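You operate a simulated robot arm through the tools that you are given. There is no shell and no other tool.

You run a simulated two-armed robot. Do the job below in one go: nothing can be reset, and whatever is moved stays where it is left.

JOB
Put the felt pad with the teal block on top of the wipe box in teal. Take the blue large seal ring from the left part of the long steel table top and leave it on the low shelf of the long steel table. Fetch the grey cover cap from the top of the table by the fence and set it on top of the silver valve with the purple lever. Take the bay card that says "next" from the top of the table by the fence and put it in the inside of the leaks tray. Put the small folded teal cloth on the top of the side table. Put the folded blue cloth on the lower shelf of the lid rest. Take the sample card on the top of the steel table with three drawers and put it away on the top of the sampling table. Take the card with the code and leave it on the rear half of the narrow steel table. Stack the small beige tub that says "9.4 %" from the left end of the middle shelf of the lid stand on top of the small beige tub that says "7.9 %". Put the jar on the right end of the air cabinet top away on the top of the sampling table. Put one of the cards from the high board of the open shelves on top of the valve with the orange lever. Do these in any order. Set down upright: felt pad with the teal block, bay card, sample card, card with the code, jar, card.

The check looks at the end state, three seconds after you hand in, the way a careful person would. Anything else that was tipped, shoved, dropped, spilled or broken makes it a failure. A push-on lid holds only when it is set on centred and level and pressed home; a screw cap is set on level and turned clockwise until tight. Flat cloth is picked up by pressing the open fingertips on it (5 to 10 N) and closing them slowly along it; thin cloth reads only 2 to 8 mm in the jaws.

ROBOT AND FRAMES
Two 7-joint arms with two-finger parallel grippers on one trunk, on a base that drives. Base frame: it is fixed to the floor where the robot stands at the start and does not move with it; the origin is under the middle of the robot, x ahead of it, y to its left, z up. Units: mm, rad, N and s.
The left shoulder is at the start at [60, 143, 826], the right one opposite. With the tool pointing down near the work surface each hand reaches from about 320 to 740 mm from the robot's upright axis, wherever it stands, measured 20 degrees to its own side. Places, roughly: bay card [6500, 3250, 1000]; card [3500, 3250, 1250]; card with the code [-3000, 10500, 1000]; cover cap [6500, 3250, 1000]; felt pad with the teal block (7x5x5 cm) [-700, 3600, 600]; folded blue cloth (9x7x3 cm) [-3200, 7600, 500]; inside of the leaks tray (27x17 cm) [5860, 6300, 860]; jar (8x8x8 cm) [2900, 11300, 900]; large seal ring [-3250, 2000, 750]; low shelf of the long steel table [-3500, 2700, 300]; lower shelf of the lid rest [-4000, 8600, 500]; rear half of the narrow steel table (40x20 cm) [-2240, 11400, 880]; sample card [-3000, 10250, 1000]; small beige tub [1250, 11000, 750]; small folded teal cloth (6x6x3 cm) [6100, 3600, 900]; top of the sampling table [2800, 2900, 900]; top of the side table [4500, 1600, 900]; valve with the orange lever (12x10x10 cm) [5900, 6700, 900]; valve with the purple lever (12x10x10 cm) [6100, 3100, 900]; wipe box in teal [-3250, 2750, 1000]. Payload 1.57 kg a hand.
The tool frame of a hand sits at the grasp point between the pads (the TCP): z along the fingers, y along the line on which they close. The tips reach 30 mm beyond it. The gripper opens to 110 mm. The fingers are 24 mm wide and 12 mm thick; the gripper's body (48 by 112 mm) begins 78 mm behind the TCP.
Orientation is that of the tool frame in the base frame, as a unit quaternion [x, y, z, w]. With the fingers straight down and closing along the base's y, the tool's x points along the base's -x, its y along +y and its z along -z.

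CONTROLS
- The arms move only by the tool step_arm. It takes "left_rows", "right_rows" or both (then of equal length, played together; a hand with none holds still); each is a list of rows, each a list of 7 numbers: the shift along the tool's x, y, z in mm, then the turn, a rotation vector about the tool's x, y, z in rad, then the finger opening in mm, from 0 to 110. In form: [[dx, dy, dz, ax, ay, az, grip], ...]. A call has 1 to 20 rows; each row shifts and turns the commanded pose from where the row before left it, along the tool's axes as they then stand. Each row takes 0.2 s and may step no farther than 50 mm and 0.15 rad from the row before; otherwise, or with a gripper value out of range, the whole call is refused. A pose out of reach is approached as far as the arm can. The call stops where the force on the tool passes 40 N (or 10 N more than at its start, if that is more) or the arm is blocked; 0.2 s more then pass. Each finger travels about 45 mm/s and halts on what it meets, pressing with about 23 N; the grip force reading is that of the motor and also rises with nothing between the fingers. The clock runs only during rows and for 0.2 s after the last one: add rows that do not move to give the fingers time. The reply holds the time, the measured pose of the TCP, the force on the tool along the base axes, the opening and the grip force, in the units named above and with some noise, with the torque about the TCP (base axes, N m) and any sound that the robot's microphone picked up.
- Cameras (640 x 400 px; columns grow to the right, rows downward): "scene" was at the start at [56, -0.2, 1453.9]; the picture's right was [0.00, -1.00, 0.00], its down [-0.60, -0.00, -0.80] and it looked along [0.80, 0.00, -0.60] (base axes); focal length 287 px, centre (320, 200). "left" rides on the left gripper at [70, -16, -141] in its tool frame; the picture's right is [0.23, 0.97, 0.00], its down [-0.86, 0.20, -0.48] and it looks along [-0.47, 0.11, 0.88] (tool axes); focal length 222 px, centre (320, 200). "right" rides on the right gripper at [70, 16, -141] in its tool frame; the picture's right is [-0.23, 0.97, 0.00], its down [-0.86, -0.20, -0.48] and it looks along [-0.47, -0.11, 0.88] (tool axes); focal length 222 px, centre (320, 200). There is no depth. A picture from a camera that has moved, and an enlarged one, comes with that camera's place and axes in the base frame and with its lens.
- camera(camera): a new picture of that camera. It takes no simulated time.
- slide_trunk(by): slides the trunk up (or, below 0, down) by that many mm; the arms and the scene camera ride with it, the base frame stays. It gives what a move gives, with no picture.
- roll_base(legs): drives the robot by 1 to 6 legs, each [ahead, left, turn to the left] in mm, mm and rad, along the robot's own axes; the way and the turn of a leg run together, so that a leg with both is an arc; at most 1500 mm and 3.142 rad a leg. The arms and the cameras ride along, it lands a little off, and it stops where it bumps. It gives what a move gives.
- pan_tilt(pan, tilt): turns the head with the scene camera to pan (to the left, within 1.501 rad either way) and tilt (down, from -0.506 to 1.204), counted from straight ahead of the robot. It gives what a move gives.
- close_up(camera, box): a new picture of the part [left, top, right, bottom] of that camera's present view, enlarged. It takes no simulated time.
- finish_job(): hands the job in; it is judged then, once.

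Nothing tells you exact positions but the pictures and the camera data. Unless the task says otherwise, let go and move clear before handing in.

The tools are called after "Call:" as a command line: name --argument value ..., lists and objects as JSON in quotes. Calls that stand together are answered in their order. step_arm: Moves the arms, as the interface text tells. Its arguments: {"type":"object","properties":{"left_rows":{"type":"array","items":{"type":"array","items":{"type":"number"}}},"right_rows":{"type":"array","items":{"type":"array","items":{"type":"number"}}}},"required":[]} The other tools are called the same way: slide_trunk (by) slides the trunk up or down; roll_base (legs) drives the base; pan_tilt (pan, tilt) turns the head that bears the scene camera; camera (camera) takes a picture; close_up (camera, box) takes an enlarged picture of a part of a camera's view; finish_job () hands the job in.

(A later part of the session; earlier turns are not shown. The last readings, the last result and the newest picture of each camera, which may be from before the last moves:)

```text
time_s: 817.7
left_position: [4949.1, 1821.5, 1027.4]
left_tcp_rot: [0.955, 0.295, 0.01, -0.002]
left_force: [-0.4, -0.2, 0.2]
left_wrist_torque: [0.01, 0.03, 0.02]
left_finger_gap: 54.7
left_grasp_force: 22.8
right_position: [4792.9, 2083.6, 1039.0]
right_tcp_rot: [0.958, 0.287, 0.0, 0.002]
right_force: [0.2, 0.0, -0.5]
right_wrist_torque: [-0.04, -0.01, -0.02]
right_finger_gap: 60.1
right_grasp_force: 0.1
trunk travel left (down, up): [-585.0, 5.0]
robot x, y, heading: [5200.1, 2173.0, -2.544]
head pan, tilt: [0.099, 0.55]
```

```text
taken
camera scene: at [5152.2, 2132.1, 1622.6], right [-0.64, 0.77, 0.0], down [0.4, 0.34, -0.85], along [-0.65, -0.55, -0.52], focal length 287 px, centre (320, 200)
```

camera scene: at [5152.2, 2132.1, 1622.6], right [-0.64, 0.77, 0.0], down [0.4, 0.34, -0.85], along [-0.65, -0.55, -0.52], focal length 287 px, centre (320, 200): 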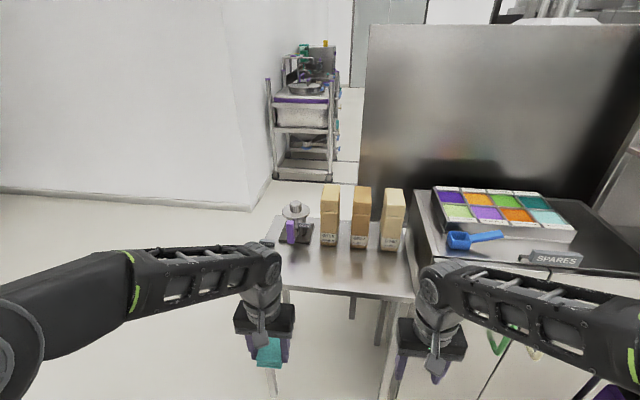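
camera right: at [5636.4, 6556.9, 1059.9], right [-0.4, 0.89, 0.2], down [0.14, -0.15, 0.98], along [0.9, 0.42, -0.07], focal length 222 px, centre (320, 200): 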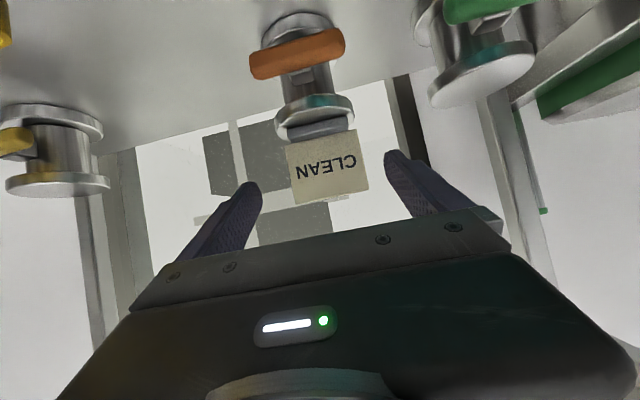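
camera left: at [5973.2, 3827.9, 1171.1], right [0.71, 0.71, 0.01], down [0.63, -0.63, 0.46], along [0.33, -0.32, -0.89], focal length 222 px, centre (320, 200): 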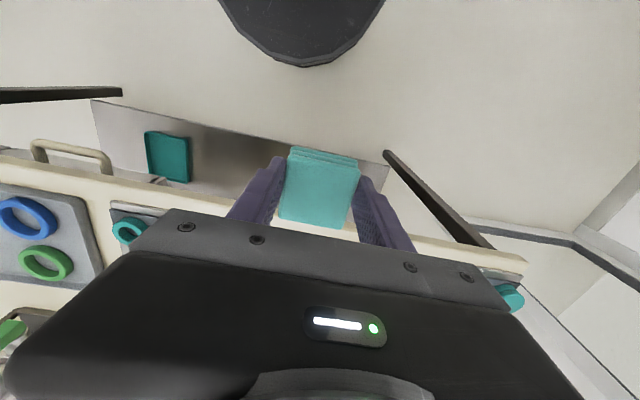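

The side table's front half is free (front edge u≈4865, z≈870). I square up and move to place the cloth there.

Call:
roll_base --legs '[[0, -110, -0.044], [230, 0, 0]]'

Call:
camera --camera "scene"

Call:
camera --camera "left"

```text
time_s: 820.2
left_position: [4678.6, 1804.5, 1026.3]
left_tcp_rot: [0.963, 0.271, 0.009, -0.002]
left_force: [-0.5, 0.4, -0.2]
left_wrist_torque: [0.03, 0.01, 0.01]
left_finger_gap: 54.6
left_grasp_force: 22.9
right_position: [4535.0, 2075.5, 1039.5]
right_tcp_rot: [0.965, 0.263, 0.001, 0.001]
right_force: [0.1, -0.2, -0.4]
right_wrist_torque: [0.04, 0.0, -0.02]
right_finger_gap: 59.9
right_grasp_force: 0.0
trunk travel left (down, up): [-585.0, 5.0]
robot x, y, heading: [4945.5, 2144.1, -2.597]
head pan, tilt: [0.099, 0.55]
```

```text
taken
camera scene: at [4896.5, 2104.5, 1622.5], right [-0.6, 0.8, 0.0], down [0.42, 0.32, -0.85], along [-0.68, -0.51, -0.52], focal length 287 px, centre (320, 200)
```

scene: 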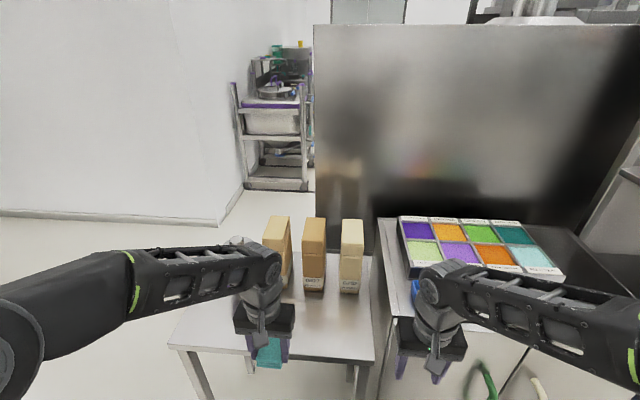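

```text
taken
camera left: at [4727.5, 1853.8, 1170.4], right [0.7, -0.71, 0.01], down [-0.63, -0.62, 0.46], along [-0.33, -0.33, -0.89], focal length 222 px, centre (320, 200)
```

left: 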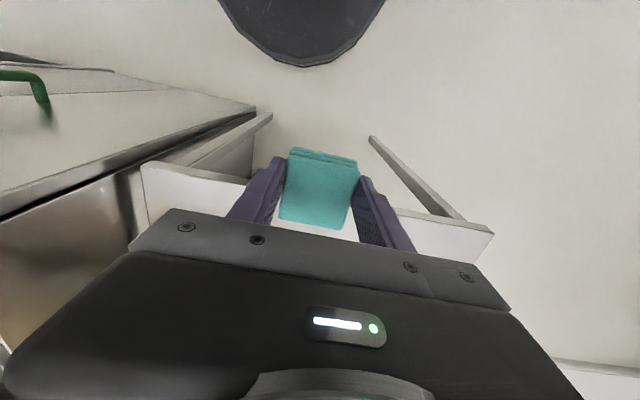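

Call:
step_arm --left_rows '[[-38, 0, 0, 0, 0, 0, 38], [-38, 0, 0, 0, 0, 0, 38], [-38, 0, 0, 0, 0, 0, 38], [-36, 0, 0, 0, 0, 0, 38], [0, 0, 40, 0, 0, 0, 38], [0, 0, 40, 0, 0, 0, 38]]'

Call:
camera --camera "left"

Call:
close_up --camera "scene" --box '[150, 200, 390, 380]'

```text
time_s: 821.6
left_position: [4554.8, 1723.8, 944.0]
left_tcp_rot: [0.963, 0.271, 0.01, -0.002]
left_force: [0.1, 0.4, -0.2]
left_wrist_torque: [0.0, 0.0, -0.02]
left_finger_gap: 54.8
left_grasp_force: 22.6
right_position: [4535.7, 2075.6, 1039.8]
right_tcp_rot: [0.965, 0.263, 0.001, 0.001]
right_force: [-0.7, -0.2, 0.4]
right_wrist_torque: [0.02, -0.05, 0.0]
right_finger_gap: 60.1
right_grasp_force: 0.0
trunk travel left (down, up): [-585.0, 5.0]
robot x, y, heading: [4945.1, 2143.1, -2.599]
head pan, tilt: [0.099, 0.55]
```

```text
taken
camera left: at [4604.7, 1773.2, 1088.6], right [0.7, -0.71, 0.01], down [-0.63, -0.62, 0.46], along [-0.33, -0.33, -0.89], focal length 222 px, centre (320, 200)
```

left: 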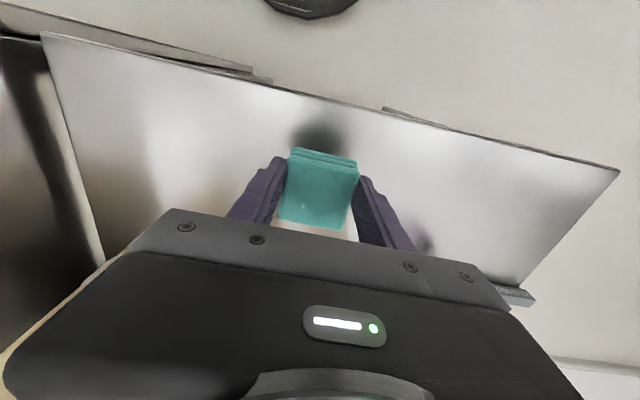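

```text
2.22 times, centred on (270, 290) of scene
camera zoom: at [4897.2, 2104.8, 1622.6], right [-0.6, 0.8, 0.0], down [0.42, 0.32, -0.85], along [-0.68, -0.51, -0.52], focal length 638 px, centre (431, 0)
```

zoom: 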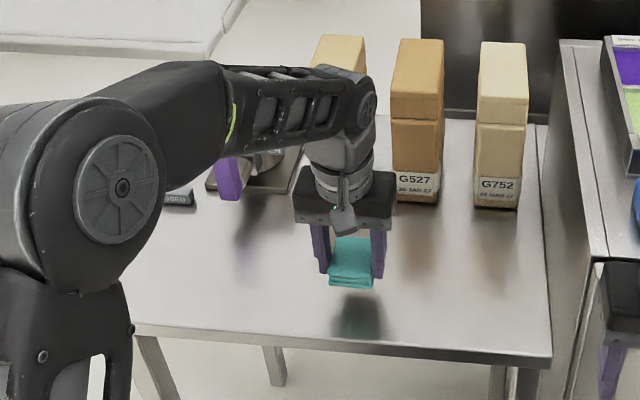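

Call:
step_arm --left_rows '[[0, 0, 15, 0, 0, 0, 38]]'

Call:
step_arm --left_rows '[[0, 0, 6, 0, 0, 0, 38]]'

Call:
step_arm --left_rows '[[0, 0, 5, 0, 0, 0, 38]]'

Call:
step_arm --left_rows '[[0, 0, 4, 0, 0, 0, 38]]'

Call:
camera --camera "left"

```text
time_s: 822.0
left_position: [4554.2, 1726.0, 929.5]
left_tcp_rot: [0.963, 0.271, 0.009, -0.002]
left_force: [-0.5, 0.0, -0.7]
left_wrist_torque: [0.03, 0.0, -0.01]
left_finger_gap: 54.8
left_grasp_force: 23.0
right_position: [4535.0, 2075.5, 1039.3]
right_tcp_rot: [0.965, 0.263, 0.002, 0.002]
right_force: [0.0, -0.6, 0.2]
right_wrist_torque: [-0.01, 0.0, -0.01]
right_finger_gap: 60.0
right_grasp_force: 0.1
trunk travel left (down, up): [-585.0, 5.0]
robot x, y, heading: [4944.1, 2144.0, -2.592]
head pan, tilt: [0.099, 0.55]
```

```text
time_s: 822.4
left_position: [4552.9, 1725.5, 921.9]
left_tcp_rot: [0.963, 0.271, 0.008, -0.001]
left_force: [-0.6, 0.1, -0.2]
left_wrist_torque: [-0.04, -0.01, 0.0]
left_finger_gap: 54.7
left_grasp_force: 23.4
right_position: [4535.9, 2076.1, 1039.2]
right_tcp_rot: [0.965, 0.263, 0.001, 0.002]
right_force: [0.2, 0.3, 0.6]
right_wrist_torque: [-0.01, -0.01, 0.0]
right_finger_gap: 60.0
right_grasp_force: 0.0
trunk travel left (down, up): [-585.0, 5.0]
robot x, y, heading: [4943.9, 2144.0, -2.595]
head pan, tilt: [0.099, 0.55]
```

```text
time_s: 822.8
left_position: [4553.7, 1727.4, 916.2]
left_tcp_rot: [0.963, 0.271, 0.009, -0.003]
left_force: [-0.9, -0.8, -1.5]
left_wrist_torque: [-0.01, 0.0, -0.02]
left_finger_gap: 55.0
left_grasp_force: 23.2
right_position: [4534.9, 2075.2, 1039.0]
right_tcp_rot: [0.965, 0.263, 0.0, 0.001]
right_force: [0.0, -0.3, -0.4]
right_wrist_torque: [0.0, -0.01, -0.01]
right_finger_gap: 59.8
right_grasp_force: 0.2
trunk travel left (down, up): [-585.0, 5.0]
robot x, y, heading: [4946.0, 2146.1, -2.597]
head pan, tilt: [0.099, 0.55]
```

```text
time_s: 823.2
left_position: [4553.3, 1726.8, 914.3]
left_tcp_rot: [0.963, 0.271, 0.009, -0.001]
left_force: [0.8, -0.1, 0.2]
left_wrist_torque: [0.0, 0.01, 0.04]
left_finger_gap: 54.7
left_grasp_force: 23.1
right_position: [4536.3, 2076.3, 1039.7]
right_tcp_rot: [0.965, 0.263, 0.001, 0.002]
right_force: [0.1, -0.4, 0.2]
right_wrist_torque: [-0.01, 0.01, 0.0]
right_finger_gap: 60.0
right_grasp_force: 0.0
trunk travel left (down, up): [-585.0, 5.0]
robot x, y, heading: [4945.4, 2146.2, -2.591]
head pan, tilt: [0.099, 0.55]
```

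```text
taken
camera left: at [4602.3, 1776.5, 1057.8], right [0.7, -0.71, 0.01], down [-0.63, -0.62, 0.46], along [-0.33, -0.33, -0.89], focal length 222 px, centre (320, 200)
```

left: 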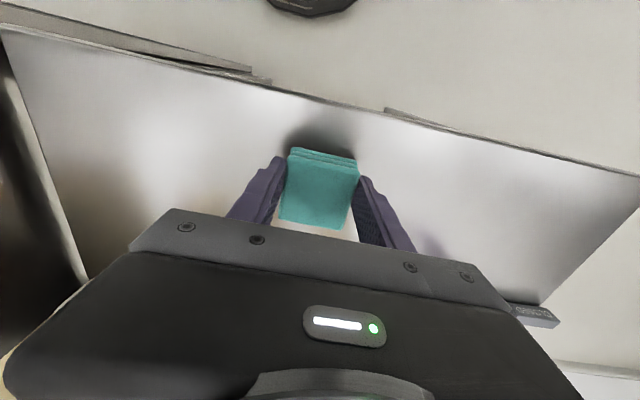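

Call:
step_arm --left_rows '[[0, 0, 5, 0, 0, 0, 38]]'

Call:
step_arm --left_rows '[[0, 0, 4, 0, 0, 0, 38]]'

Call:
step_arm --left_rows '[[0, 0, 4, 0, 0, 0, 38]]'

Call:
step_arm --left_rows '[[0, 0, 3, 0, 0, 0, 38]]'

```text
time_s: 823.6
left_position: [4552.2, 1727.1, 910.2]
left_tcp_rot: [0.963, 0.27, 0.009, -0.001]
left_force: [0.4, -0.3, -0.4]
left_wrist_torque: [0.02, 0.02, -0.01]
left_finger_gap: 54.9
left_grasp_force: 22.6
right_position: [4535.4, 2074.6, 1039.4]
right_tcp_rot: [0.965, 0.263, 0.001, 0.001]
right_force: [0.6, 0.0, -0.7]
right_wrist_torque: [-0.01, -0.01, 0.0]
right_finger_gap: 60.0
right_grasp_force: 0.0
trunk travel left (down, up): [-585.0, 5.0]
robot x, y, heading: [4947.3, 2146.6, -2.593]
head pan, tilt: [0.099, 0.55]
```

```text
time_s: 824.0
left_position: [4551.9, 1727.0, 905.5]
left_tcp_rot: [0.963, 0.27, 0.009, -0.002]
left_force: [0.1, -0.6, -1.2]
left_wrist_torque: [0.01, -0.01, 0.01]
left_finger_gap: 54.7
left_grasp_force: 23.2
right_position: [4535.6, 2076.4, 1039.5]
right_tcp_rot: [0.965, 0.263, 0.001, 0.001]
right_force: [-0.6, 0.4, -0.6]
right_wrist_torque: [0.02, 0.01, 0.02]
right_finger_gap: 60.1
right_grasp_force: 0.0
trunk travel left (down, up): [-585.0, 5.0]
robot x, y, heading: [4947.3, 2144.9, -2.59]
head pan, tilt: [0.099, 0.55]
```

```text
time_s: 824.4
left_position: [4553.6, 1727.1, 900.4]
left_tcp_rot: [0.962, 0.271, 0.009, -0.002]
left_force: [0.4, 0.9, 0.0]
left_wrist_torque: [0.0, 0.04, 0.0]
left_finger_gap: 54.9
left_grasp_force: 22.9
right_position: [4534.5, 2076.6, 1039.3]
right_tcp_rot: [0.965, 0.264, 0.001, 0.001]
right_force: [-0.6, -0.2, -0.2]
right_wrist_torque: [-0.04, 0.0, -0.03]
right_finger_gap: 59.8
right_grasp_force: 0.0
trunk travel left (down, up): [-585.0, 5.0]
robot x, y, heading: [4942.9, 2142.2, -2.593]
head pan, tilt: [0.099, 0.55]
```

```text
time_s: 824.8
left_position: [4553.8, 1727.9, 897.5]
left_tcp_rot: [0.962, 0.271, 0.011, -0.002]
left_force: [0.0, 0.8, -0.6]
left_wrist_torque: [-0.02, 0.0, 0.0]
left_finger_gap: 54.5
left_grasp_force: 23.4
right_position: [4535.7, 2075.5, 1038.8]
right_tcp_rot: [0.965, 0.264, 0.001, 0.002]
right_force: [0.3, -0.1, -0.2]
right_wrist_torque: [-0.02, 0.01, -0.02]
right_finger_gap: 60.3
right_grasp_force: 0.1
trunk travel left (down, up): [-585.0, 5.0]
robot x, y, heading: [4946.6, 2142.8, -2.597]
head pan, tilt: [0.099, 0.55]
```

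Call:
step_arm --left_rows '[[0, 0, 4, 0, 0, 0, 38]]'

Call:
step_arm --left_rows '[[0, 0, 4, 0, 0, 0, 38]]'

Call:
step_arm --left_rows '[[0, 0, 3, 0, 0, 0, 38]]'

Call:
camera --camera "left"

```text
time_s: 825.2
left_position: [4553.6, 1729.0, 896.1]
left_tcp_rot: [0.963, 0.271, 0.007, -0.001]
left_force: [2.6, -1.3, 8.6]
left_wrist_torque: [0.08, -0.01, 0.0]
left_finger_gap: 55.0
left_grasp_force: 23.1
right_position: [4535.8, 2076.8, 1040.2]
right_tcp_rot: [0.965, 0.263, 0.001, 0.001]
right_force: [-0.1, 1.1, -0.9]
right_wrist_torque: [-0.04, -0.01, 0.0]
right_finger_gap: 60.0
right_grasp_force: 0.1
trunk travel left (down, up): [-585.0, 5.0]
robot x, y, heading: [4945.4, 2145.8, -2.589]
head pan, tilt: [0.099, 0.55]
```

```text
time_s: 825.6
left_position: [4552.0, 1729.0, 893.9]
left_tcp_rot: [0.963, 0.271, 0.006, -0.001]
left_force: [2.3, -1.4, 25.6]
left_wrist_torque: [-0.07, -0.03, 0.01]
left_finger_gap: 55.2
left_grasp_force: 23.2
right_position: [4537.3, 2076.3, 1040.0]
right_tcp_rot: [0.965, 0.263, 0.0, 0.001]
right_force: [-0.1, -0.1, -0.3]
right_wrist_torque: [0.0, -0.02, -0.02]
right_finger_gap: 59.9
right_grasp_force: 0.0
trunk travel left (down, up): [-585.0, 5.0]
robot x, y, heading: [4943.6, 2147.8, -2.598]
head pan, tilt: [0.099, 0.55]
```

```text
time_s: 826.0
left_position: [4553.5, 1730.4, 889.4]
left_tcp_rot: [0.963, 0.27, 0.006, -0.001]
left_force: [-0.1, -3.1, 32.6]
left_wrist_torque: [0.18, 0.24, -0.01]
left_finger_gap: 54.9
left_grasp_force: 22.9
right_position: [4536.9, 2076.2, 1039.3]
right_tcp_rot: [0.965, 0.263, -0.001, 0.003]
right_force: [-0.3, 1.0, 0.1]
right_wrist_torque: [0.0, 0.0, -0.02]
right_finger_gap: 60.0
right_grasp_force: 0.2
trunk travel left (down, up): [-585.0, 5.0]
robot x, y, heading: [4941.8, 2141.9, -2.594]
head pan, tilt: [0.099, 0.55]
```

```text
taken
camera left: at [4603.3, 1778.7, 1033.6], right [0.7, -0.71, 0.0], down [-0.63, -0.62, 0.47], along [-0.33, -0.33, -0.88], focal length 222 px, centre (320, 200)
```

left: 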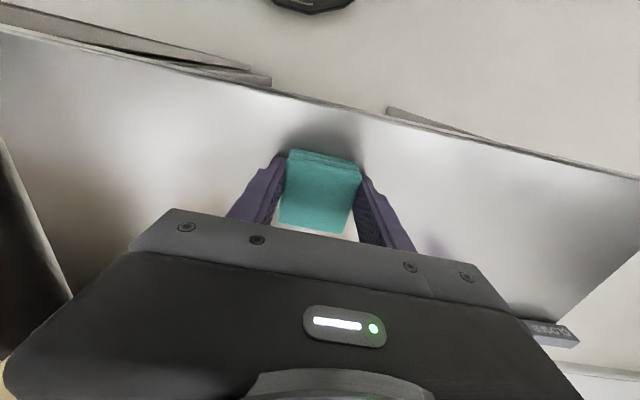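

Contact with the side table (cloth down). I release and lift clear.

Call:
step_arm --left_rows '[[0, 0, -2, 0, 0, 0, 58], [0, 0, 0, 0, 0, 0, 66], [0, 0, 0, 0, 0, 0, 76], [0, 0, 0, 0, 0, 0, 84], [0, 0, -20, 0, 0, 0, 84], [0, 0, -40, 0, 0, 0, 84], [0, 0, -45, 0, 0, 0, 84], [40, 0, -30, 0, 0, 0, 60], [45, 0, 0, 0, 0, 0, 60], [45, 0, 0, 0, 0, 0, 60]]'

Call:
close_up --camera "scene" --box '[150, 200, 390, 380]'

Call:
camera --camera "left"

```text
time_s: 828.2
left_position: [4665.6, 1797.1, 1026.5]
left_tcp_rot: [0.962, 0.271, 0.008, -0.001]
left_force: [0.6, 0.3, -0.5]
left_wrist_torque: [0.0, 0.04, 0.01]
left_finger_gap: 59.9
left_grasp_force: 0.0
right_position: [4537.2, 2077.0, 1038.8]
right_tcp_rot: [0.965, 0.262, 0.0, 0.003]
right_force: [0.8, 0.1, 0.4]
right_wrist_torque: [0.0, 0.0, 0.0]
right_finger_gap: 59.9
right_grasp_force: 0.0
trunk travel left (down, up): [-585.0, 5.0]
robot x, y, heading: [4944.2, 2145.9, -2.597]
head pan, tilt: [0.099, 0.55]
```

```text
2.22 times, centred on (270, 290) of scene
camera zoom: at [4899.5, 2106.0, 1622.7], right [-0.6, 0.8, 0.0], down [0.42, 0.31, -0.85], along [-0.68, -0.51, -0.52], focal length 638 px, centre (431, 0)
```

zoom: 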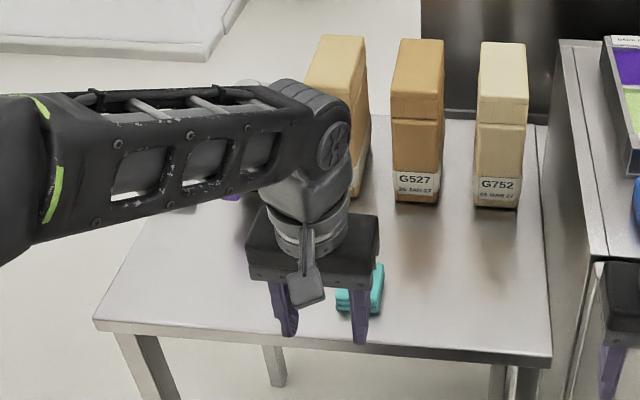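

```text
taken
camera left: at [4713.7, 1845.1, 1170.0], right [0.7, -0.71, 0.01], down [-0.63, -0.62, 0.46], along [-0.33, -0.33, -0.89], focal length 222 px, centre (320, 200)
```

left: 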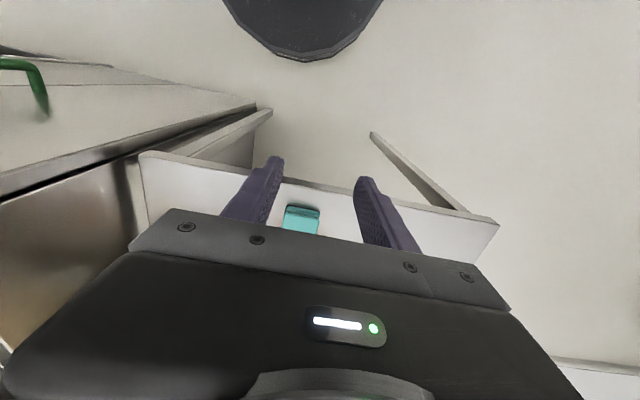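

The teal cloth lies on the side table. The last item is the felt pad in bay 57; I drive back past the side table, through the passage and up the main aisle.

Call:
roll_base --legs '[[-100, 0, 0.01], [0, 880, 0], [1000, 0, 0], [930, 0, 0]]'

Call:
pan_tilt --pan 0.0 --tilt 0.35

Call:
camera --camera "scene"

```text
time_s: 842.6
left_position: [3621.8, 104.1, 1025.9]
left_tcp_rot: [0.961, 0.278, 0.009, -0.002]
left_force: [-0.3, 0.4, 0.0]
left_wrist_torque: [0.02, 0.01, -0.03]
left_finger_gap: 60.0
left_grasp_force: 0.1
right_position: [3490.3, 383.2, 1039.3]
right_tcp_rot: [0.963, 0.27, 0.001, 0.001]
right_force: [-0.1, -0.3, 0.3]
right_wrist_torque: [-0.02, -0.03, 0.02]
right_finger_gap: 60.2
right_grasp_force: 0.1
trunk travel left (down, up): [-585.0, 5.0]
robot x, y, heading: [3898.4, 454.9, -2.579]
head pan, tilt: [0.099, 0.55]
```

```text
time_s: 843.4
left_position: [3621.1, 103.9, 1026.3]
left_tcp_rot: [0.961, 0.277, 0.009, -0.001]
left_force: [0.0, -0.5, 0.4]
left_wrist_torque: [-0.01, 0.01, 0.01]
left_finger_gap: 60.2
left_grasp_force: 0.0
right_position: [3490.8, 382.9, 1039.9]
right_tcp_rot: [0.963, 0.27, 0.0, 0.001]
right_force: [0.0, 0.5, -0.4]
right_wrist_torque: [-0.01, 0.0, -0.02]
right_finger_gap: 60.0
right_grasp_force: 0.0
trunk travel left (down, up): [-585.0, 5.0]
robot x, y, heading: [3899.1, 457.9, -2.584]
head pan, tilt: [0.0, 0.351]
```

```text
taken
camera scene: at [3844.6, 423.4, 1640.8], right [-0.53, 0.85, 0.0], down [0.29, 0.18, -0.94], along [-0.8, -0.5, -0.34], focal length 287 px, centre (320, 200)
```

scene: 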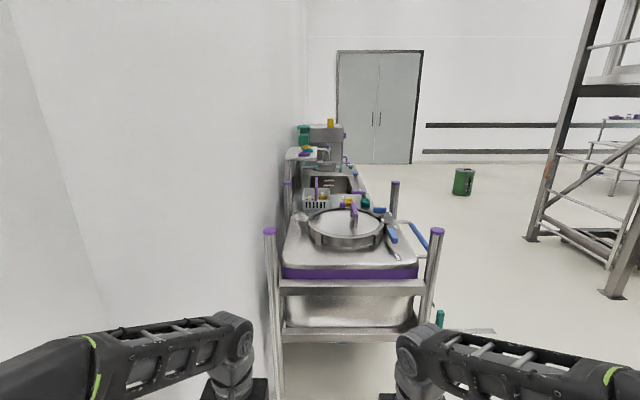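

Call:
roll_base --legs '[[600, -1060, 0], [0, 0, -1.57], [1300, 0, 0], [1300, 0, 0]]'

Call:
pan_tilt --pan 0.5 --tilt 0.35

Call:
camera --camera "scene"

```text
time_s: 865.9
left_position: [1029.3, 3540.6, 1026.1]
left_tcp_rot: [0.878, -0.478, 0.007, 0.005]
left_force: [0.5, 0.2, 1.1]
left_wrist_torque: [-0.03, -0.02, -0.03]
left_finger_gap: 60.1
left_grasp_force: 0.0
right_position: [1306.2, 3675.5, 1039.3]
right_tcp_rot: [0.875, -0.485, -0.001, 0.002]
right_force: [-0.3, 0.9, -0.1]
right_wrist_torque: [0.0, -0.01, -0.04]
right_finger_gap: 60.0
right_grasp_force: 0.2
trunk travel left (down, up): [-585.0, 5.0]
robot x, y, heading: [1389.9, 3264.2, 2.142]
head pan, tilt: [0.0, 0.351]
```

```text
time_s: 866.8
left_position: [1029.1, 3541.3, 1024.2]
left_tcp_rot: [0.878, -0.478, 0.007, 0.006]
left_force: [0.3, -0.3, 0.2]
left_wrist_torque: [0.0, 0.0, 0.0]
left_finger_gap: 60.2
left_grasp_force: 0.1
right_position: [1307.3, 3675.6, 1039.4]
right_tcp_rot: [0.875, -0.484, -0.001, 0.001]
right_force: [-0.1, 0.5, -0.2]
right_wrist_torque: [0.01, 0.0, 0.0]
right_finger_gap: 60.0
right_grasp_force: 0.1
trunk travel left (down, up): [-585.0, 5.0]
robot x, y, heading: [1390.3, 3267.3, 2.142]
head pan, tilt: [0.499, 0.351]
```

```text
taken
camera scene: at [1319.2, 3287.0, 1640.9], right [0.48, 0.88, 0.0], down [0.3, -0.16, -0.94], along [-0.82, 0.45, -0.34], focal length 287 px, centre (320, 200)
```

scene: 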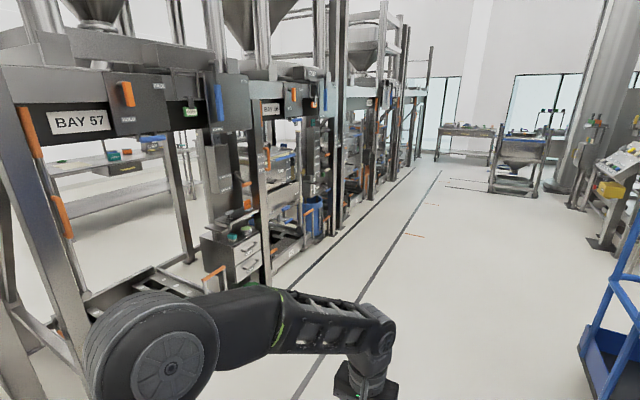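

Bay 57's drawer box with the teal-topped felt pad is visible at about (−700, 3600). I drive level with it, turn to face the frame and approach.

Call:
roll_base --legs '[[1330, 0, -0.016], [0, 0, 1.56], [450, 0, 0]]'

Call:
pan_tilt --pan 0.0 --tilt 0.5

Call:
camera --camera "scene"

Call:
close_up --camera "scene" --box '[220, 150, 420, 290]'

```text
time_s: 879.7
left_position: [-11.9, 3866.4, 1025.8]
left_tcp_rot: [0.966, 0.259, 0.01, -0.002]
left_force: [-0.5, -0.4, 0.1]
left_wrist_torque: [0.0, 0.03, -0.02]
left_finger_gap: 60.0
left_grasp_force: 0.0
right_position: [-132.5, 4150.0, 1038.9]
right_tcp_rot: [0.968, 0.25, 0.001, 0.001]
right_force: [-0.2, 0.4, -0.1]
right_wrist_torque: [0.0, -0.02, -0.01]
right_finger_gap: 59.9
right_grasp_force: 0.1
trunk travel left (down, up): [-585.0, 5.0]
robot x, y, heading: [278.7, 4206.0, -2.62]
head pan, tilt: [0.499, 0.351]
```

```text
time_s: 880.7
left_position: [-10.8, 3866.3, 1025.6]
left_tcp_rot: [0.966, 0.258, 0.008, -0.001]
left_force: [-0.7, 0.3, 0.5]
left_wrist_torque: [-0.01, -0.02, 0.0]
left_finger_gap: 60.0
left_grasp_force: 0.1
right_position: [-130.7, 4150.4, 1039.3]
right_tcp_rot: [0.968, 0.251, 0.001, 0.002]
right_force: [0.3, -0.4, 0.7]
right_wrist_torque: [0.03, 0.01, 0.01]
right_finger_gap: 60.0
right_grasp_force: 0.2
trunk travel left (down, up): [-585.0, 5.0]
robot x, y, heading: [278.5, 4208.1, -2.616]
head pan, tilt: [0.0, 0.499]
```

```text
taken
camera scene: at [226.1, 4177.3, 1627.2], right [-0.5, 0.87, 0.0], down [0.41, 0.24, -0.88], along [-0.76, -0.44, -0.48], focal length 287 px, centre (320, 200)
```

scene: 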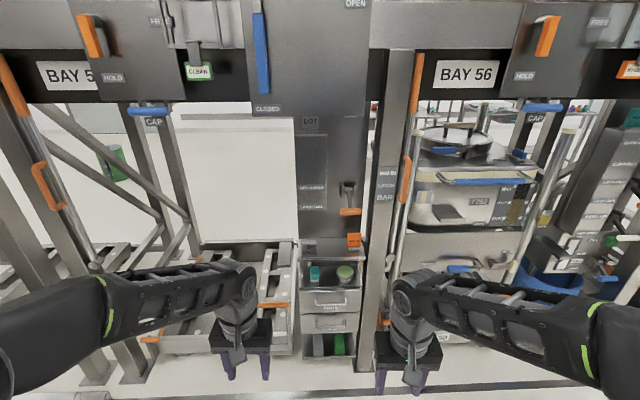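

```text
2.86 times, centred on (320, 220) of scene
camera zoom: at [226.1, 4177.3, 1627.2], right [-0.5, 0.87, 0.0], down [0.41, 0.24, -0.88], along [-0.76, -0.44, -0.48], focal length 821 px, centre (320, 143)
```

zoom: 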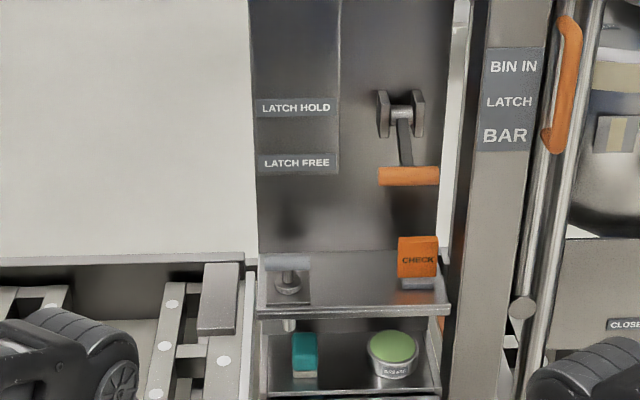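

The felt pad (teal block on beige felt) sits on the shelf below the console's top (≈(−677, 3626), z≈590–640), 28 mm behind the shelf edge. I'll take it with the right tool tilted forward: position the base, lower the trunk and look closer.

Call:
roll_base --legs '[[0, 140, 0.03], [380, 0, 0]]'

Call:
slide_trunk --by -300

Call:
step_arm --right_rows '[[-40, 0, 0, 0, 0, 0, 80], [-30, 0, 0, 0, 0, 0, 84], [0, 0, 0, 0, -0.145, 0, 84], [0, 0, 0, 0, -0.145, 0, 84], [0, 0, 0, 0, -0.145, 0, 84], [0, 0, 0, 0, -0.145, 0, 84], [0, 0, 0, 0, -0.145, 0, 84], [0, 0, 0, 0, -0.145, 0, 84], [0, 0, 0, 0, -0.13, 0, 84]]' --left_rows '[[30, 0, 0, 0, 0, 0, 60], [30, 0, 0, 0, 0, 0, 60], [0, 0, 0, 0, 0, 0, 60], [0, 0, 0, 0, 0, 0, 60], [0, 0, 0, 0, 0, 0, 60], [0, 0, 0, 0, 0, 0, 60], [0, 0, 0, 0, 0, 0, 60], [0, 0, 0, 0, 0, 0, 60], [0, 0, 0, 0, 0, 0, 60]]'

Call:
camera --camera "scene"

Call:
camera --camera "right"

```text
time_s: 883.9
left_position: [-242.0, 3542.6, 1025.0]
left_tcp_rot: [0.962, 0.275, 0.01, -0.001]
left_force: [-0.3, -0.5, -0.2]
left_wrist_torque: [0.02, -0.02, 0.01]
left_finger_gap: 60.0
left_grasp_force: 0.1
right_position: [-371.1, 3822.8, 1039.3]
right_tcp_rot: [0.964, 0.267, 0.001, 0.002]
right_force: [-0.1, -0.5, -0.5]
right_wrist_torque: [-0.01, 0.02, -0.02]
right_finger_gap: 59.9
right_grasp_force: 0.0
trunk travel left (down, up): [-585.0, 5.0]
robot x, y, heading: [38.1, 3894.0, -2.589]
head pan, tilt: [0.0, 0.499]
```

```text
time_s: 886.9
left_position: [-241.0, 3544.1, 726.1]
left_tcp_rot: [0.962, 0.274, 0.008, -0.002]
left_force: [-0.4, 0.4, -0.3]
left_wrist_torque: [0.01, 0.05, -0.02]
left_finger_gap: 60.2
left_grasp_force: 0.0
right_position: [-370.7, 3824.1, 739.4]
right_tcp_rot: [0.964, 0.267, 0.0, 0.002]
right_force: [0.5, 0.0, 0.1]
right_wrist_torque: [0.0, -0.02, 0.03]
right_finger_gap: 59.8
right_grasp_force: 0.1
trunk travel left (down, up): [-285.0, 305.0]
robot x, y, heading: [39.8, 3895.4, -2.587]
head pan, tilt: [0.0, 0.499]
```

```text
time_s: 888.9
left_position: [-189.8, 3575.4, 728.6]
left_tcp_rot: [0.961, 0.275, 0.009, -0.002]
left_force: [0.5, 0.2, -0.8]
left_wrist_torque: [0.02, 0.04, 0.04]
left_finger_gap: 59.8
left_grasp_force: 0.2
right_position: [-470.5, 3749.5, 753.3]
right_tcp_rot: [0.847, 0.233, -0.46, 0.129]
right_force: [0.1, -0.2, 0.3]
right_wrist_torque: [-0.01, 0.0, 0.02]
right_finger_gap: 83.9
right_grasp_force: 0.0
right hand out of reach, approached as far as the arm can: row 8, 9
trunk travel left (down, up): [-285.0, 305.0]
robot x, y, heading: [36.7, 3898.1, -2.59]
head pan, tilt: [0.0, 0.499]
```

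```text
taken
camera scene: at [-15.0, 3862.8, 1327.2], right [-0.53, 0.85, 0.0], down [0.41, 0.25, -0.88], along [-0.75, -0.46, -0.48], focal length 287 px, centre (320, 200)
```

scene: 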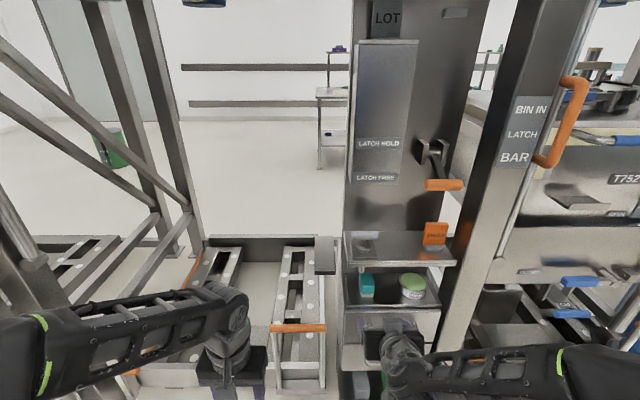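

```text
taken
camera right: at [-327.4, 3817.2, 771.8], right [0.4, -0.9, 0.2], down [-0.16, 0.14, 0.98], along [-0.91, -0.42, -0.09], focal length 222 px, centre (320, 200)
```

right: 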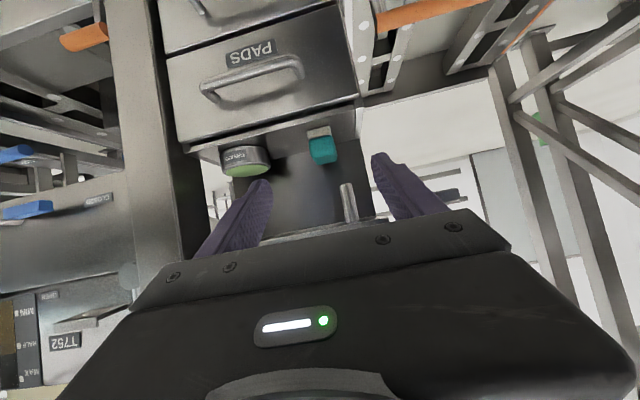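

The pad is at about (−650, 3644), shelf ≈635; a peg hangs from the console top just left of it, so I must lift only slightly and pull straight out. I lower the hand in front of the shelf, then advance.

Call:
step_arm --right_rows '[[33.6, -5, 21.6, 0, 0, 0, 84], [33.6, 0, 21.6, 0, 0, 0, 84]]'

Call:
roll_base --legs '[[110, 0, 0]]'

Call:
camera --camera "right"

Call:
close_up --camera "scene" --box '[310, 220, 470, 380]'

```text
time_s: 889.5
left_position: [-190.5, 3575.6, 728.4]
left_tcp_rot: [0.961, 0.275, 0.009, -0.003]
left_force: [0.8, 0.1, 0.7]
left_wrist_torque: [0.0, 0.0, 0.01]
left_finger_gap: 59.8
left_grasp_force: 0.0
right_position: [-474.9, 3748.6, 673.2]
right_tcp_rot: [0.846, 0.233, -0.462, 0.131]
right_force: [-0.3, 0.6, 0.2]
right_wrist_torque: [0.0, 0.01, -0.01]
right_finger_gap: 83.9
right_grasp_force: 0.0
right hand out of reach, approached as far as the arm can: row 1
trunk travel left (down, up): [-285.0, 305.0]
robot x, y, heading: [39.4, 3896.8, -2.588]
head pan, tilt: [0.0, 0.499]
```

```text
time_s: 890.7
left_position: [-284.9, 3518.5, 727.4]
left_tcp_rot: [0.962, 0.273, 0.01, -0.002]
left_force: [0.2, 0.0, 0.2]
left_wrist_torque: [0.0, 0.04, 0.0]
left_finger_gap: 60.0
left_grasp_force: 0.1
right_position: [-570.4, 3694.4, 670.9]
right_tcp_rot: [0.847, 0.231, -0.462, 0.128]
right_force: [-0.1, -0.7, -0.5]
right_wrist_torque: [0.01, -0.01, 0.01]
right_finger_gap: 83.7
right_grasp_force: 0.1
trunk travel left (down, up): [-285.0, 305.0]
robot x, y, heading: [-53.4, 3838.2, -2.59]
head pan, tilt: [0.0, 0.499]
```

```text
taken
camera right: at [-427.5, 3759.6, 691.0], right [0.39, -0.9, 0.2], down [-0.16, 0.14, 0.98], along [-0.91, -0.41, -0.08], focal length 222 px, centre (320, 200)
```

right: 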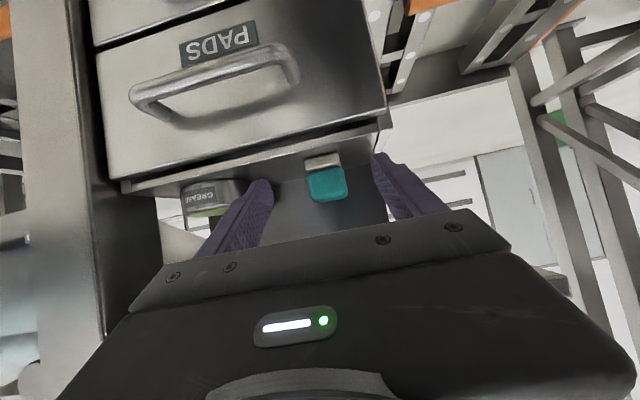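

```text
2.50 times, centred on (390, 300) of scene
camera zoom: at [-109.1, 3804.9, 1327.1], right [-0.52, 0.85, 0.0], down [0.41, 0.25, -0.88], along [-0.75, -0.46, -0.48], focal length 718 px, centre (145, -50)
```

zoom: 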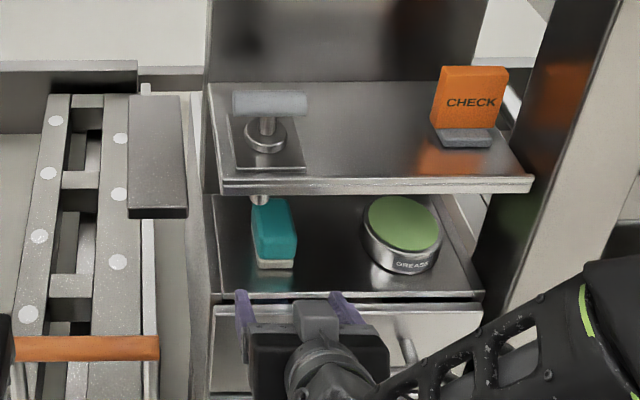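

The pad's front face is at about (−646, 3645), shelf ≈623. I advance 80 mm and lower 14 mm, then check.

Call:
step_arm --right_rows '[[-15.7, 0, 37.4, 0, 0, 0, 84], [-15.7, 0, 37.4, 0, 0, 0, 84]]'

Call:
camera --camera "right"

Call:
close_up --camera "scene" --box '[310, 220, 470, 380]'

```text
time_s: 891.3
left_position: [-285.4, 3518.8, 728.3]
left_tcp_rot: [0.962, 0.273, 0.01, -0.001]
left_force: [0.1, -0.3, 0.6]
left_wrist_torque: [0.01, -0.02, -0.01]
left_finger_gap: 59.7
left_grasp_force: 0.1
right_position: [-636.9, 3651.4, 658.0]
right_tcp_rot: [0.846, 0.232, -0.462, 0.129]
right_force: [-0.1, -0.1, 0.8]
right_wrist_torque: [0.02, 0.01, 0.03]
right_finger_gap: 83.7
right_grasp_force: 0.1
trunk travel left (down, up): [-285.0, 305.0]
robot x, y, heading: [-52.2, 3839.5, -2.584]
head pan, tilt: [0.0, 0.499]
```

```text
taken
camera right: at [-494.8, 3718.4, 676.2], right [0.39, -0.9, 0.19], down [-0.16, 0.14, 0.98], along [-0.91, -0.41, -0.08], focal length 222 px, centre (320, 200)
```

right: 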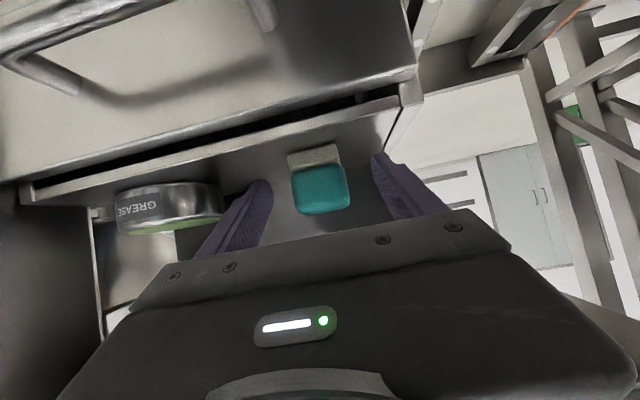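

```text
2.50 times, centred on (390, 300) of scene
camera zoom: at [-109.1, 3805.0, 1327.2], right [-0.52, 0.85, 0.0], down [0.41, 0.25, -0.88], along [-0.75, -0.46, -0.48], focal length 718 px, centre (145, -50)
```

zoom: 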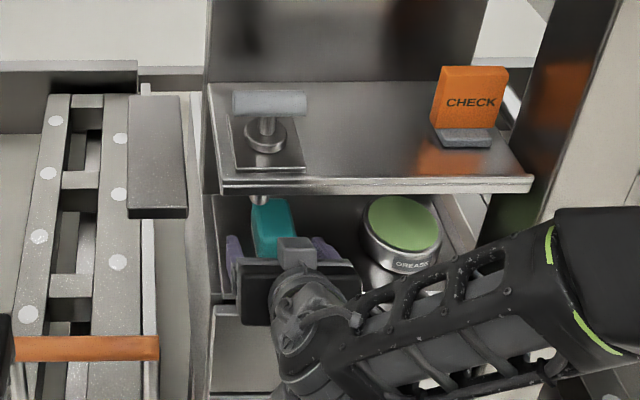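

The fingertips reach the pad's front. I advance 45 mm and close.

Call:
step_arm --right_rows '[[-12.2, 0, 18.9, 0, 0, 0, 84], [-12.2, 0, 18.9, 0, 0, 0, 84]]'

Call:
camera --camera "right"

Call:
step_arm --right_rows '[[0, 0, 0, 0, 0, 0, 76], [0, 0, 0, 0, 0, 0, 68], [0, 0, 0, 0, 0, 0, 60], [0, 0, 0, 0, 0, 0, 52], [0, 0, 0, 0, 0, 0, 44], [0, 0, 0, 0, 0, 0, 38], [0, 0, 0, 0, 0, 0, 38]]'

Call:
camera --camera "right"

```text
time_s: 891.9
left_position: [-284.6, 3517.9, 727.3]
left_tcp_rot: [0.962, 0.273, 0.01, -0.002]
left_force: [0.1, 0.8, 0.2]
left_wrist_torque: [-0.01, -0.01, 0.02]
left_finger_gap: 60.2
left_grasp_force: 0.0
right_position: [-674.6, 3628.0, 656.8]
right_tcp_rot: [0.846, 0.233, -0.462, 0.129]
right_force: [-0.7, -0.1, 0.3]
right_wrist_torque: [-0.02, 0.02, 0.0]
right_finger_gap: 83.9
right_grasp_force: 0.0
trunk travel left (down, up): [-285.0, 305.0]
robot x, y, heading: [-55.3, 3834.3, -2.592]
head pan, tilt: [0.0, 0.499]
```

```text
taken
camera right: at [-532.6, 3694.4, 676.1], right [0.39, -0.9, 0.2], down [-0.16, 0.14, 0.98], along [-0.91, -0.41, -0.08], focal length 222 px, centre (320, 200)
```

right: 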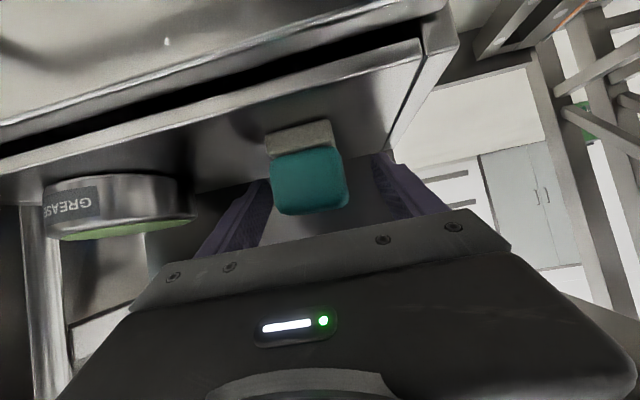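

```text
time_s: 893.5
left_position: [-284.4, 3517.3, 726.8]
left_tcp_rot: [0.962, 0.272, 0.008, -0.001]
left_force: [-0.1, -0.3, 0.5]
left_wrist_torque: [0.02, -0.02, -0.02]
left_finger_gap: 59.6
left_grasp_force: 0.0
right_position: [-674.1, 3627.5, 657.1]
right_tcp_rot: [0.846, 0.233, -0.462, 0.129]
right_force: [-0.1, 0.0, 0.2]
right_wrist_torque: [0.01, 0.0, -0.01]
right_finger_gap: 43.8
right_grasp_force: 23.4
trunk travel left (down, up): [-285.0, 305.0]
robot x, y, heading: [-58.4, 3833.9, -2.589]
head pan, tilt: [0.0, 0.499]
```

```text
taken
camera right: at [-532.4, 3694.6, 676.3], right [0.39, -0.9, 0.2], down [-0.16, 0.14, 0.98], along [-0.91, -0.41, -0.08], focal length 222 px, centre (320, 200)
```

right: 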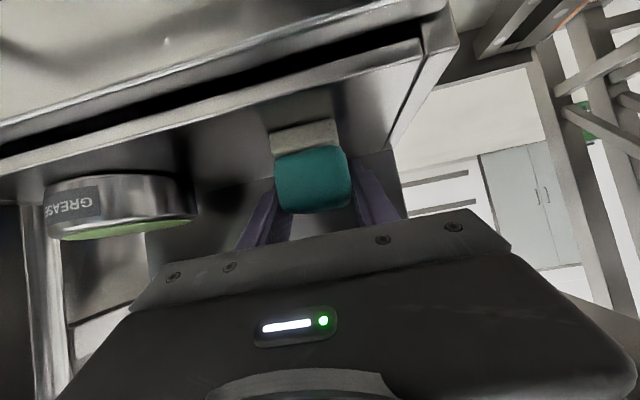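

Pad gripped at 44 mm. I lift 12 mm and pull straight back with the base.

Call:
step_arm --right_rows '[[-10, 0, -6.5, 0, 0, 0, 36]]'

Call:
camera --camera "right"

Call:
roll_base --legs '[[-450, 0, 0]]'

Call:
camera --camera "right"

Call:
camera --camera "scene"

```text
time_s: 893.9
left_position: [-285.2, 3517.8, 727.4]
left_tcp_rot: [0.962, 0.273, 0.009, -0.001]
left_force: [-0.5, -0.7, 0.4]
left_wrist_torque: [-0.01, 0.02, 0.01]
left_finger_gap: 60.1
left_grasp_force: 0.1
right_position: [-674.1, 3628.5, 668.1]
right_tcp_rot: [0.847, 0.232, -0.461, 0.129]
right_force: [-0.4, 0.1, -0.5]
right_wrist_torque: [0.02, -0.01, 0.03]
right_finger_gap: 43.6
right_grasp_force: 23.3
trunk travel left (down, up): [-285.0, 305.0]
robot x, y, heading: [-59.5, 3835.9, -2.59]
head pan, tilt: [0.0, 0.499]
```

```text
taken
camera right: at [-532.6, 3695.5, 687.4], right [0.39, -0.9, 0.19], down [-0.16, 0.14, 0.98], along [-0.91, -0.41, -0.08], focal length 222 px, centre (320, 200)
```

right: 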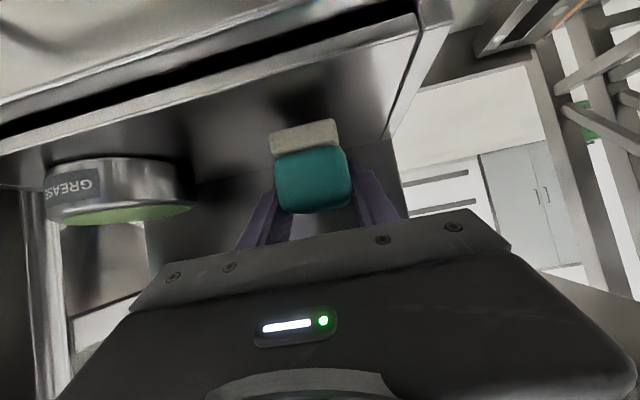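

```text
time_s: 896.7
left_position: [99.4, 3757.7, 728.0]
left_tcp_rot: [0.964, 0.265, 0.009, -0.002]
left_force: [-1.2, -0.4, -0.5]
left_wrist_torque: [-0.01, 0.04, -0.02]
left_finger_gap: 60.0
left_grasp_force: 0.0
right_position: [-287.3, 3875.2, 669.7]
right_tcp_rot: [0.848, 0.224, -0.463, 0.125]
right_force: [0.1, -1.0, -1.1]
right_wrist_torque: [0.02, -0.02, -0.04]
right_finger_gap: 43.8
right_grasp_force: 23.3
trunk travel left (down, up): [-285.0, 305.0]
robot x, y, heading: [332.2, 4074.5, -2.606]
head pan, tilt: [0.0, 0.499]
```

```text
taken
camera right: at [-144.5, 3939.6, 687.7], right [0.38, -0.91, 0.2], down [-0.15, 0.15, 0.98], along [-0.91, -0.4, -0.08], focal length 222 px, centre (320, 200)
```

right: 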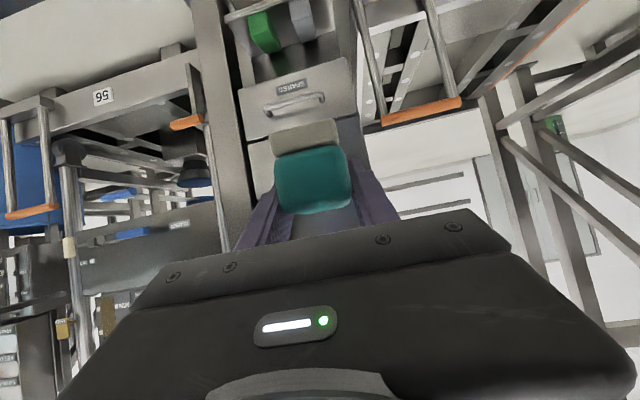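

```text
taken
camera scene: at [281.2, 4041.8, 1327.2], right [-0.51, 0.86, 0.0], down [0.41, 0.24, -0.88], along [-0.76, -0.45, -0.48], focal length 287 px, centre (320, 200)
```

scene: 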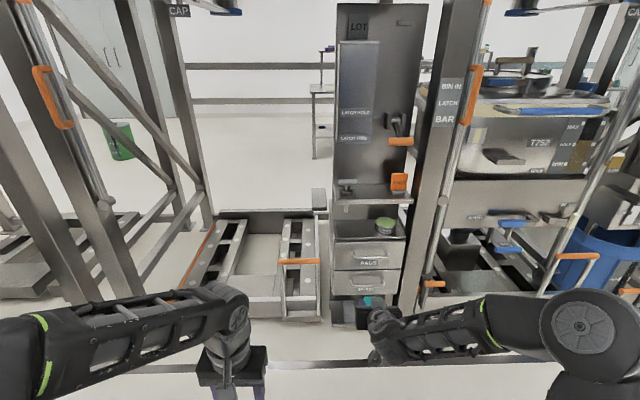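

The felt pad is in the right hand. I raise the trunk and drive around the frame's near end to the left aisle with the long steel table.

Call:
slide_trunk --by 295

Call:
roll_base --legs '[[-470, 0, 0.02], [0, 0, 1.57], [1100, 0, 0], [1100, 0, 0]]'

Call:
pan_tilt --pan -0.3 --tilt 0.35

Call:
camera --camera "scene"

```text
time_s: 899.6
left_position: [100.8, 3757.5, 1023.2]
left_tcp_rot: [0.964, 0.265, 0.009, -0.002]
left_force: [-0.8, -0.7, -0.6]
left_wrist_torque: [-0.06, 0.04, 0.0]
left_finger_gap: 59.9
left_grasp_force: 0.1
right_position: [-287.6, 3875.2, 964.4]
right_tcp_rot: [0.849, 0.224, -0.462, 0.125]
right_force: [-0.4, 0.1, -0.8]
right_wrist_torque: [0.0, -0.02, -0.01]
right_finger_gap: 43.5
right_grasp_force: 23.4
trunk travel left (down, up): [-580.0, 10.0]
robot x, y, heading: [335.7, 4072.4, -2.608]
head pan, tilt: [0.0, 0.499]
```

```text
time_s: 916.6
left_position: [2211.7, 2268.7, 1022.9]
left_tcp_rot: [0.483, 0.876, 0.005, -0.009]
left_force: [0.1, 0.0, -0.2]
left_wrist_torque: [0.02, 0.01, 0.0]
left_finger_gap: 60.1
left_grasp_force: 0.1
right_position: [2104.2, 1878.9, 964.4]
right_tcp_rot: [0.431, 0.765, -0.233, 0.419]
right_force: [0.1, -0.2, -0.6]
right_wrist_torque: [0.05, 0.0, -0.03]
right_finger_gap: 43.9
right_grasp_force: 23.2
trunk travel left (down, up): [-580.0, 10.0]
robot x, y, heading: [1883.9, 2498.3, -1.007]
head pan, tilt: [0.0, 0.499]
```

```text
time_s: 917.4
left_position: [2210.1, 2270.3, 1023.4]
left_tcp_rot: [0.484, 0.875, 0.005, -0.008]
left_force: [0.3, 0.6, 0.0]
left_wrist_torque: [-0.01, 0.01, 0.03]
left_finger_gap: 59.8
left_grasp_force: 0.1
right_position: [2103.8, 1881.0, 963.0]
right_tcp_rot: [0.431, 0.764, -0.234, 0.418]
right_force: [0.2, -0.9, -1.0]
right_wrist_torque: [0.0, 0.02, 0.02]
right_finger_gap: 43.7
right_grasp_force: 23.2
trunk travel left (down, up): [-580.0, 10.0]
robot x, y, heading: [1893.3, 2498.8, -1.009]
head pan, tilt: [-0.3, 0.351]
```

```text
taken
camera scene: at [1897.2, 2431.9, 1635.8], right [-0.97, -0.26, 0.0], down [-0.09, 0.33, -0.94], along [0.24, -0.91, -0.34], focal length 287 px, centre (320, 200)
```

scene: 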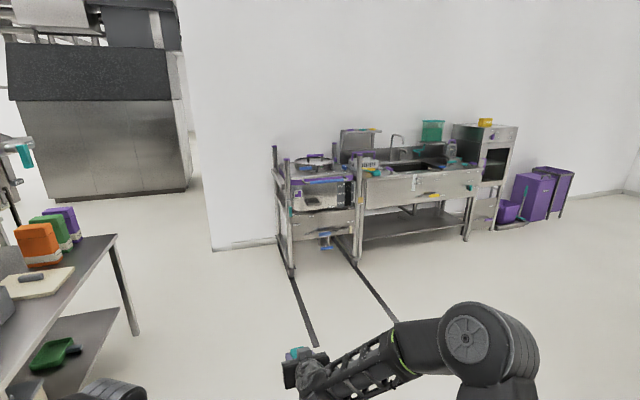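

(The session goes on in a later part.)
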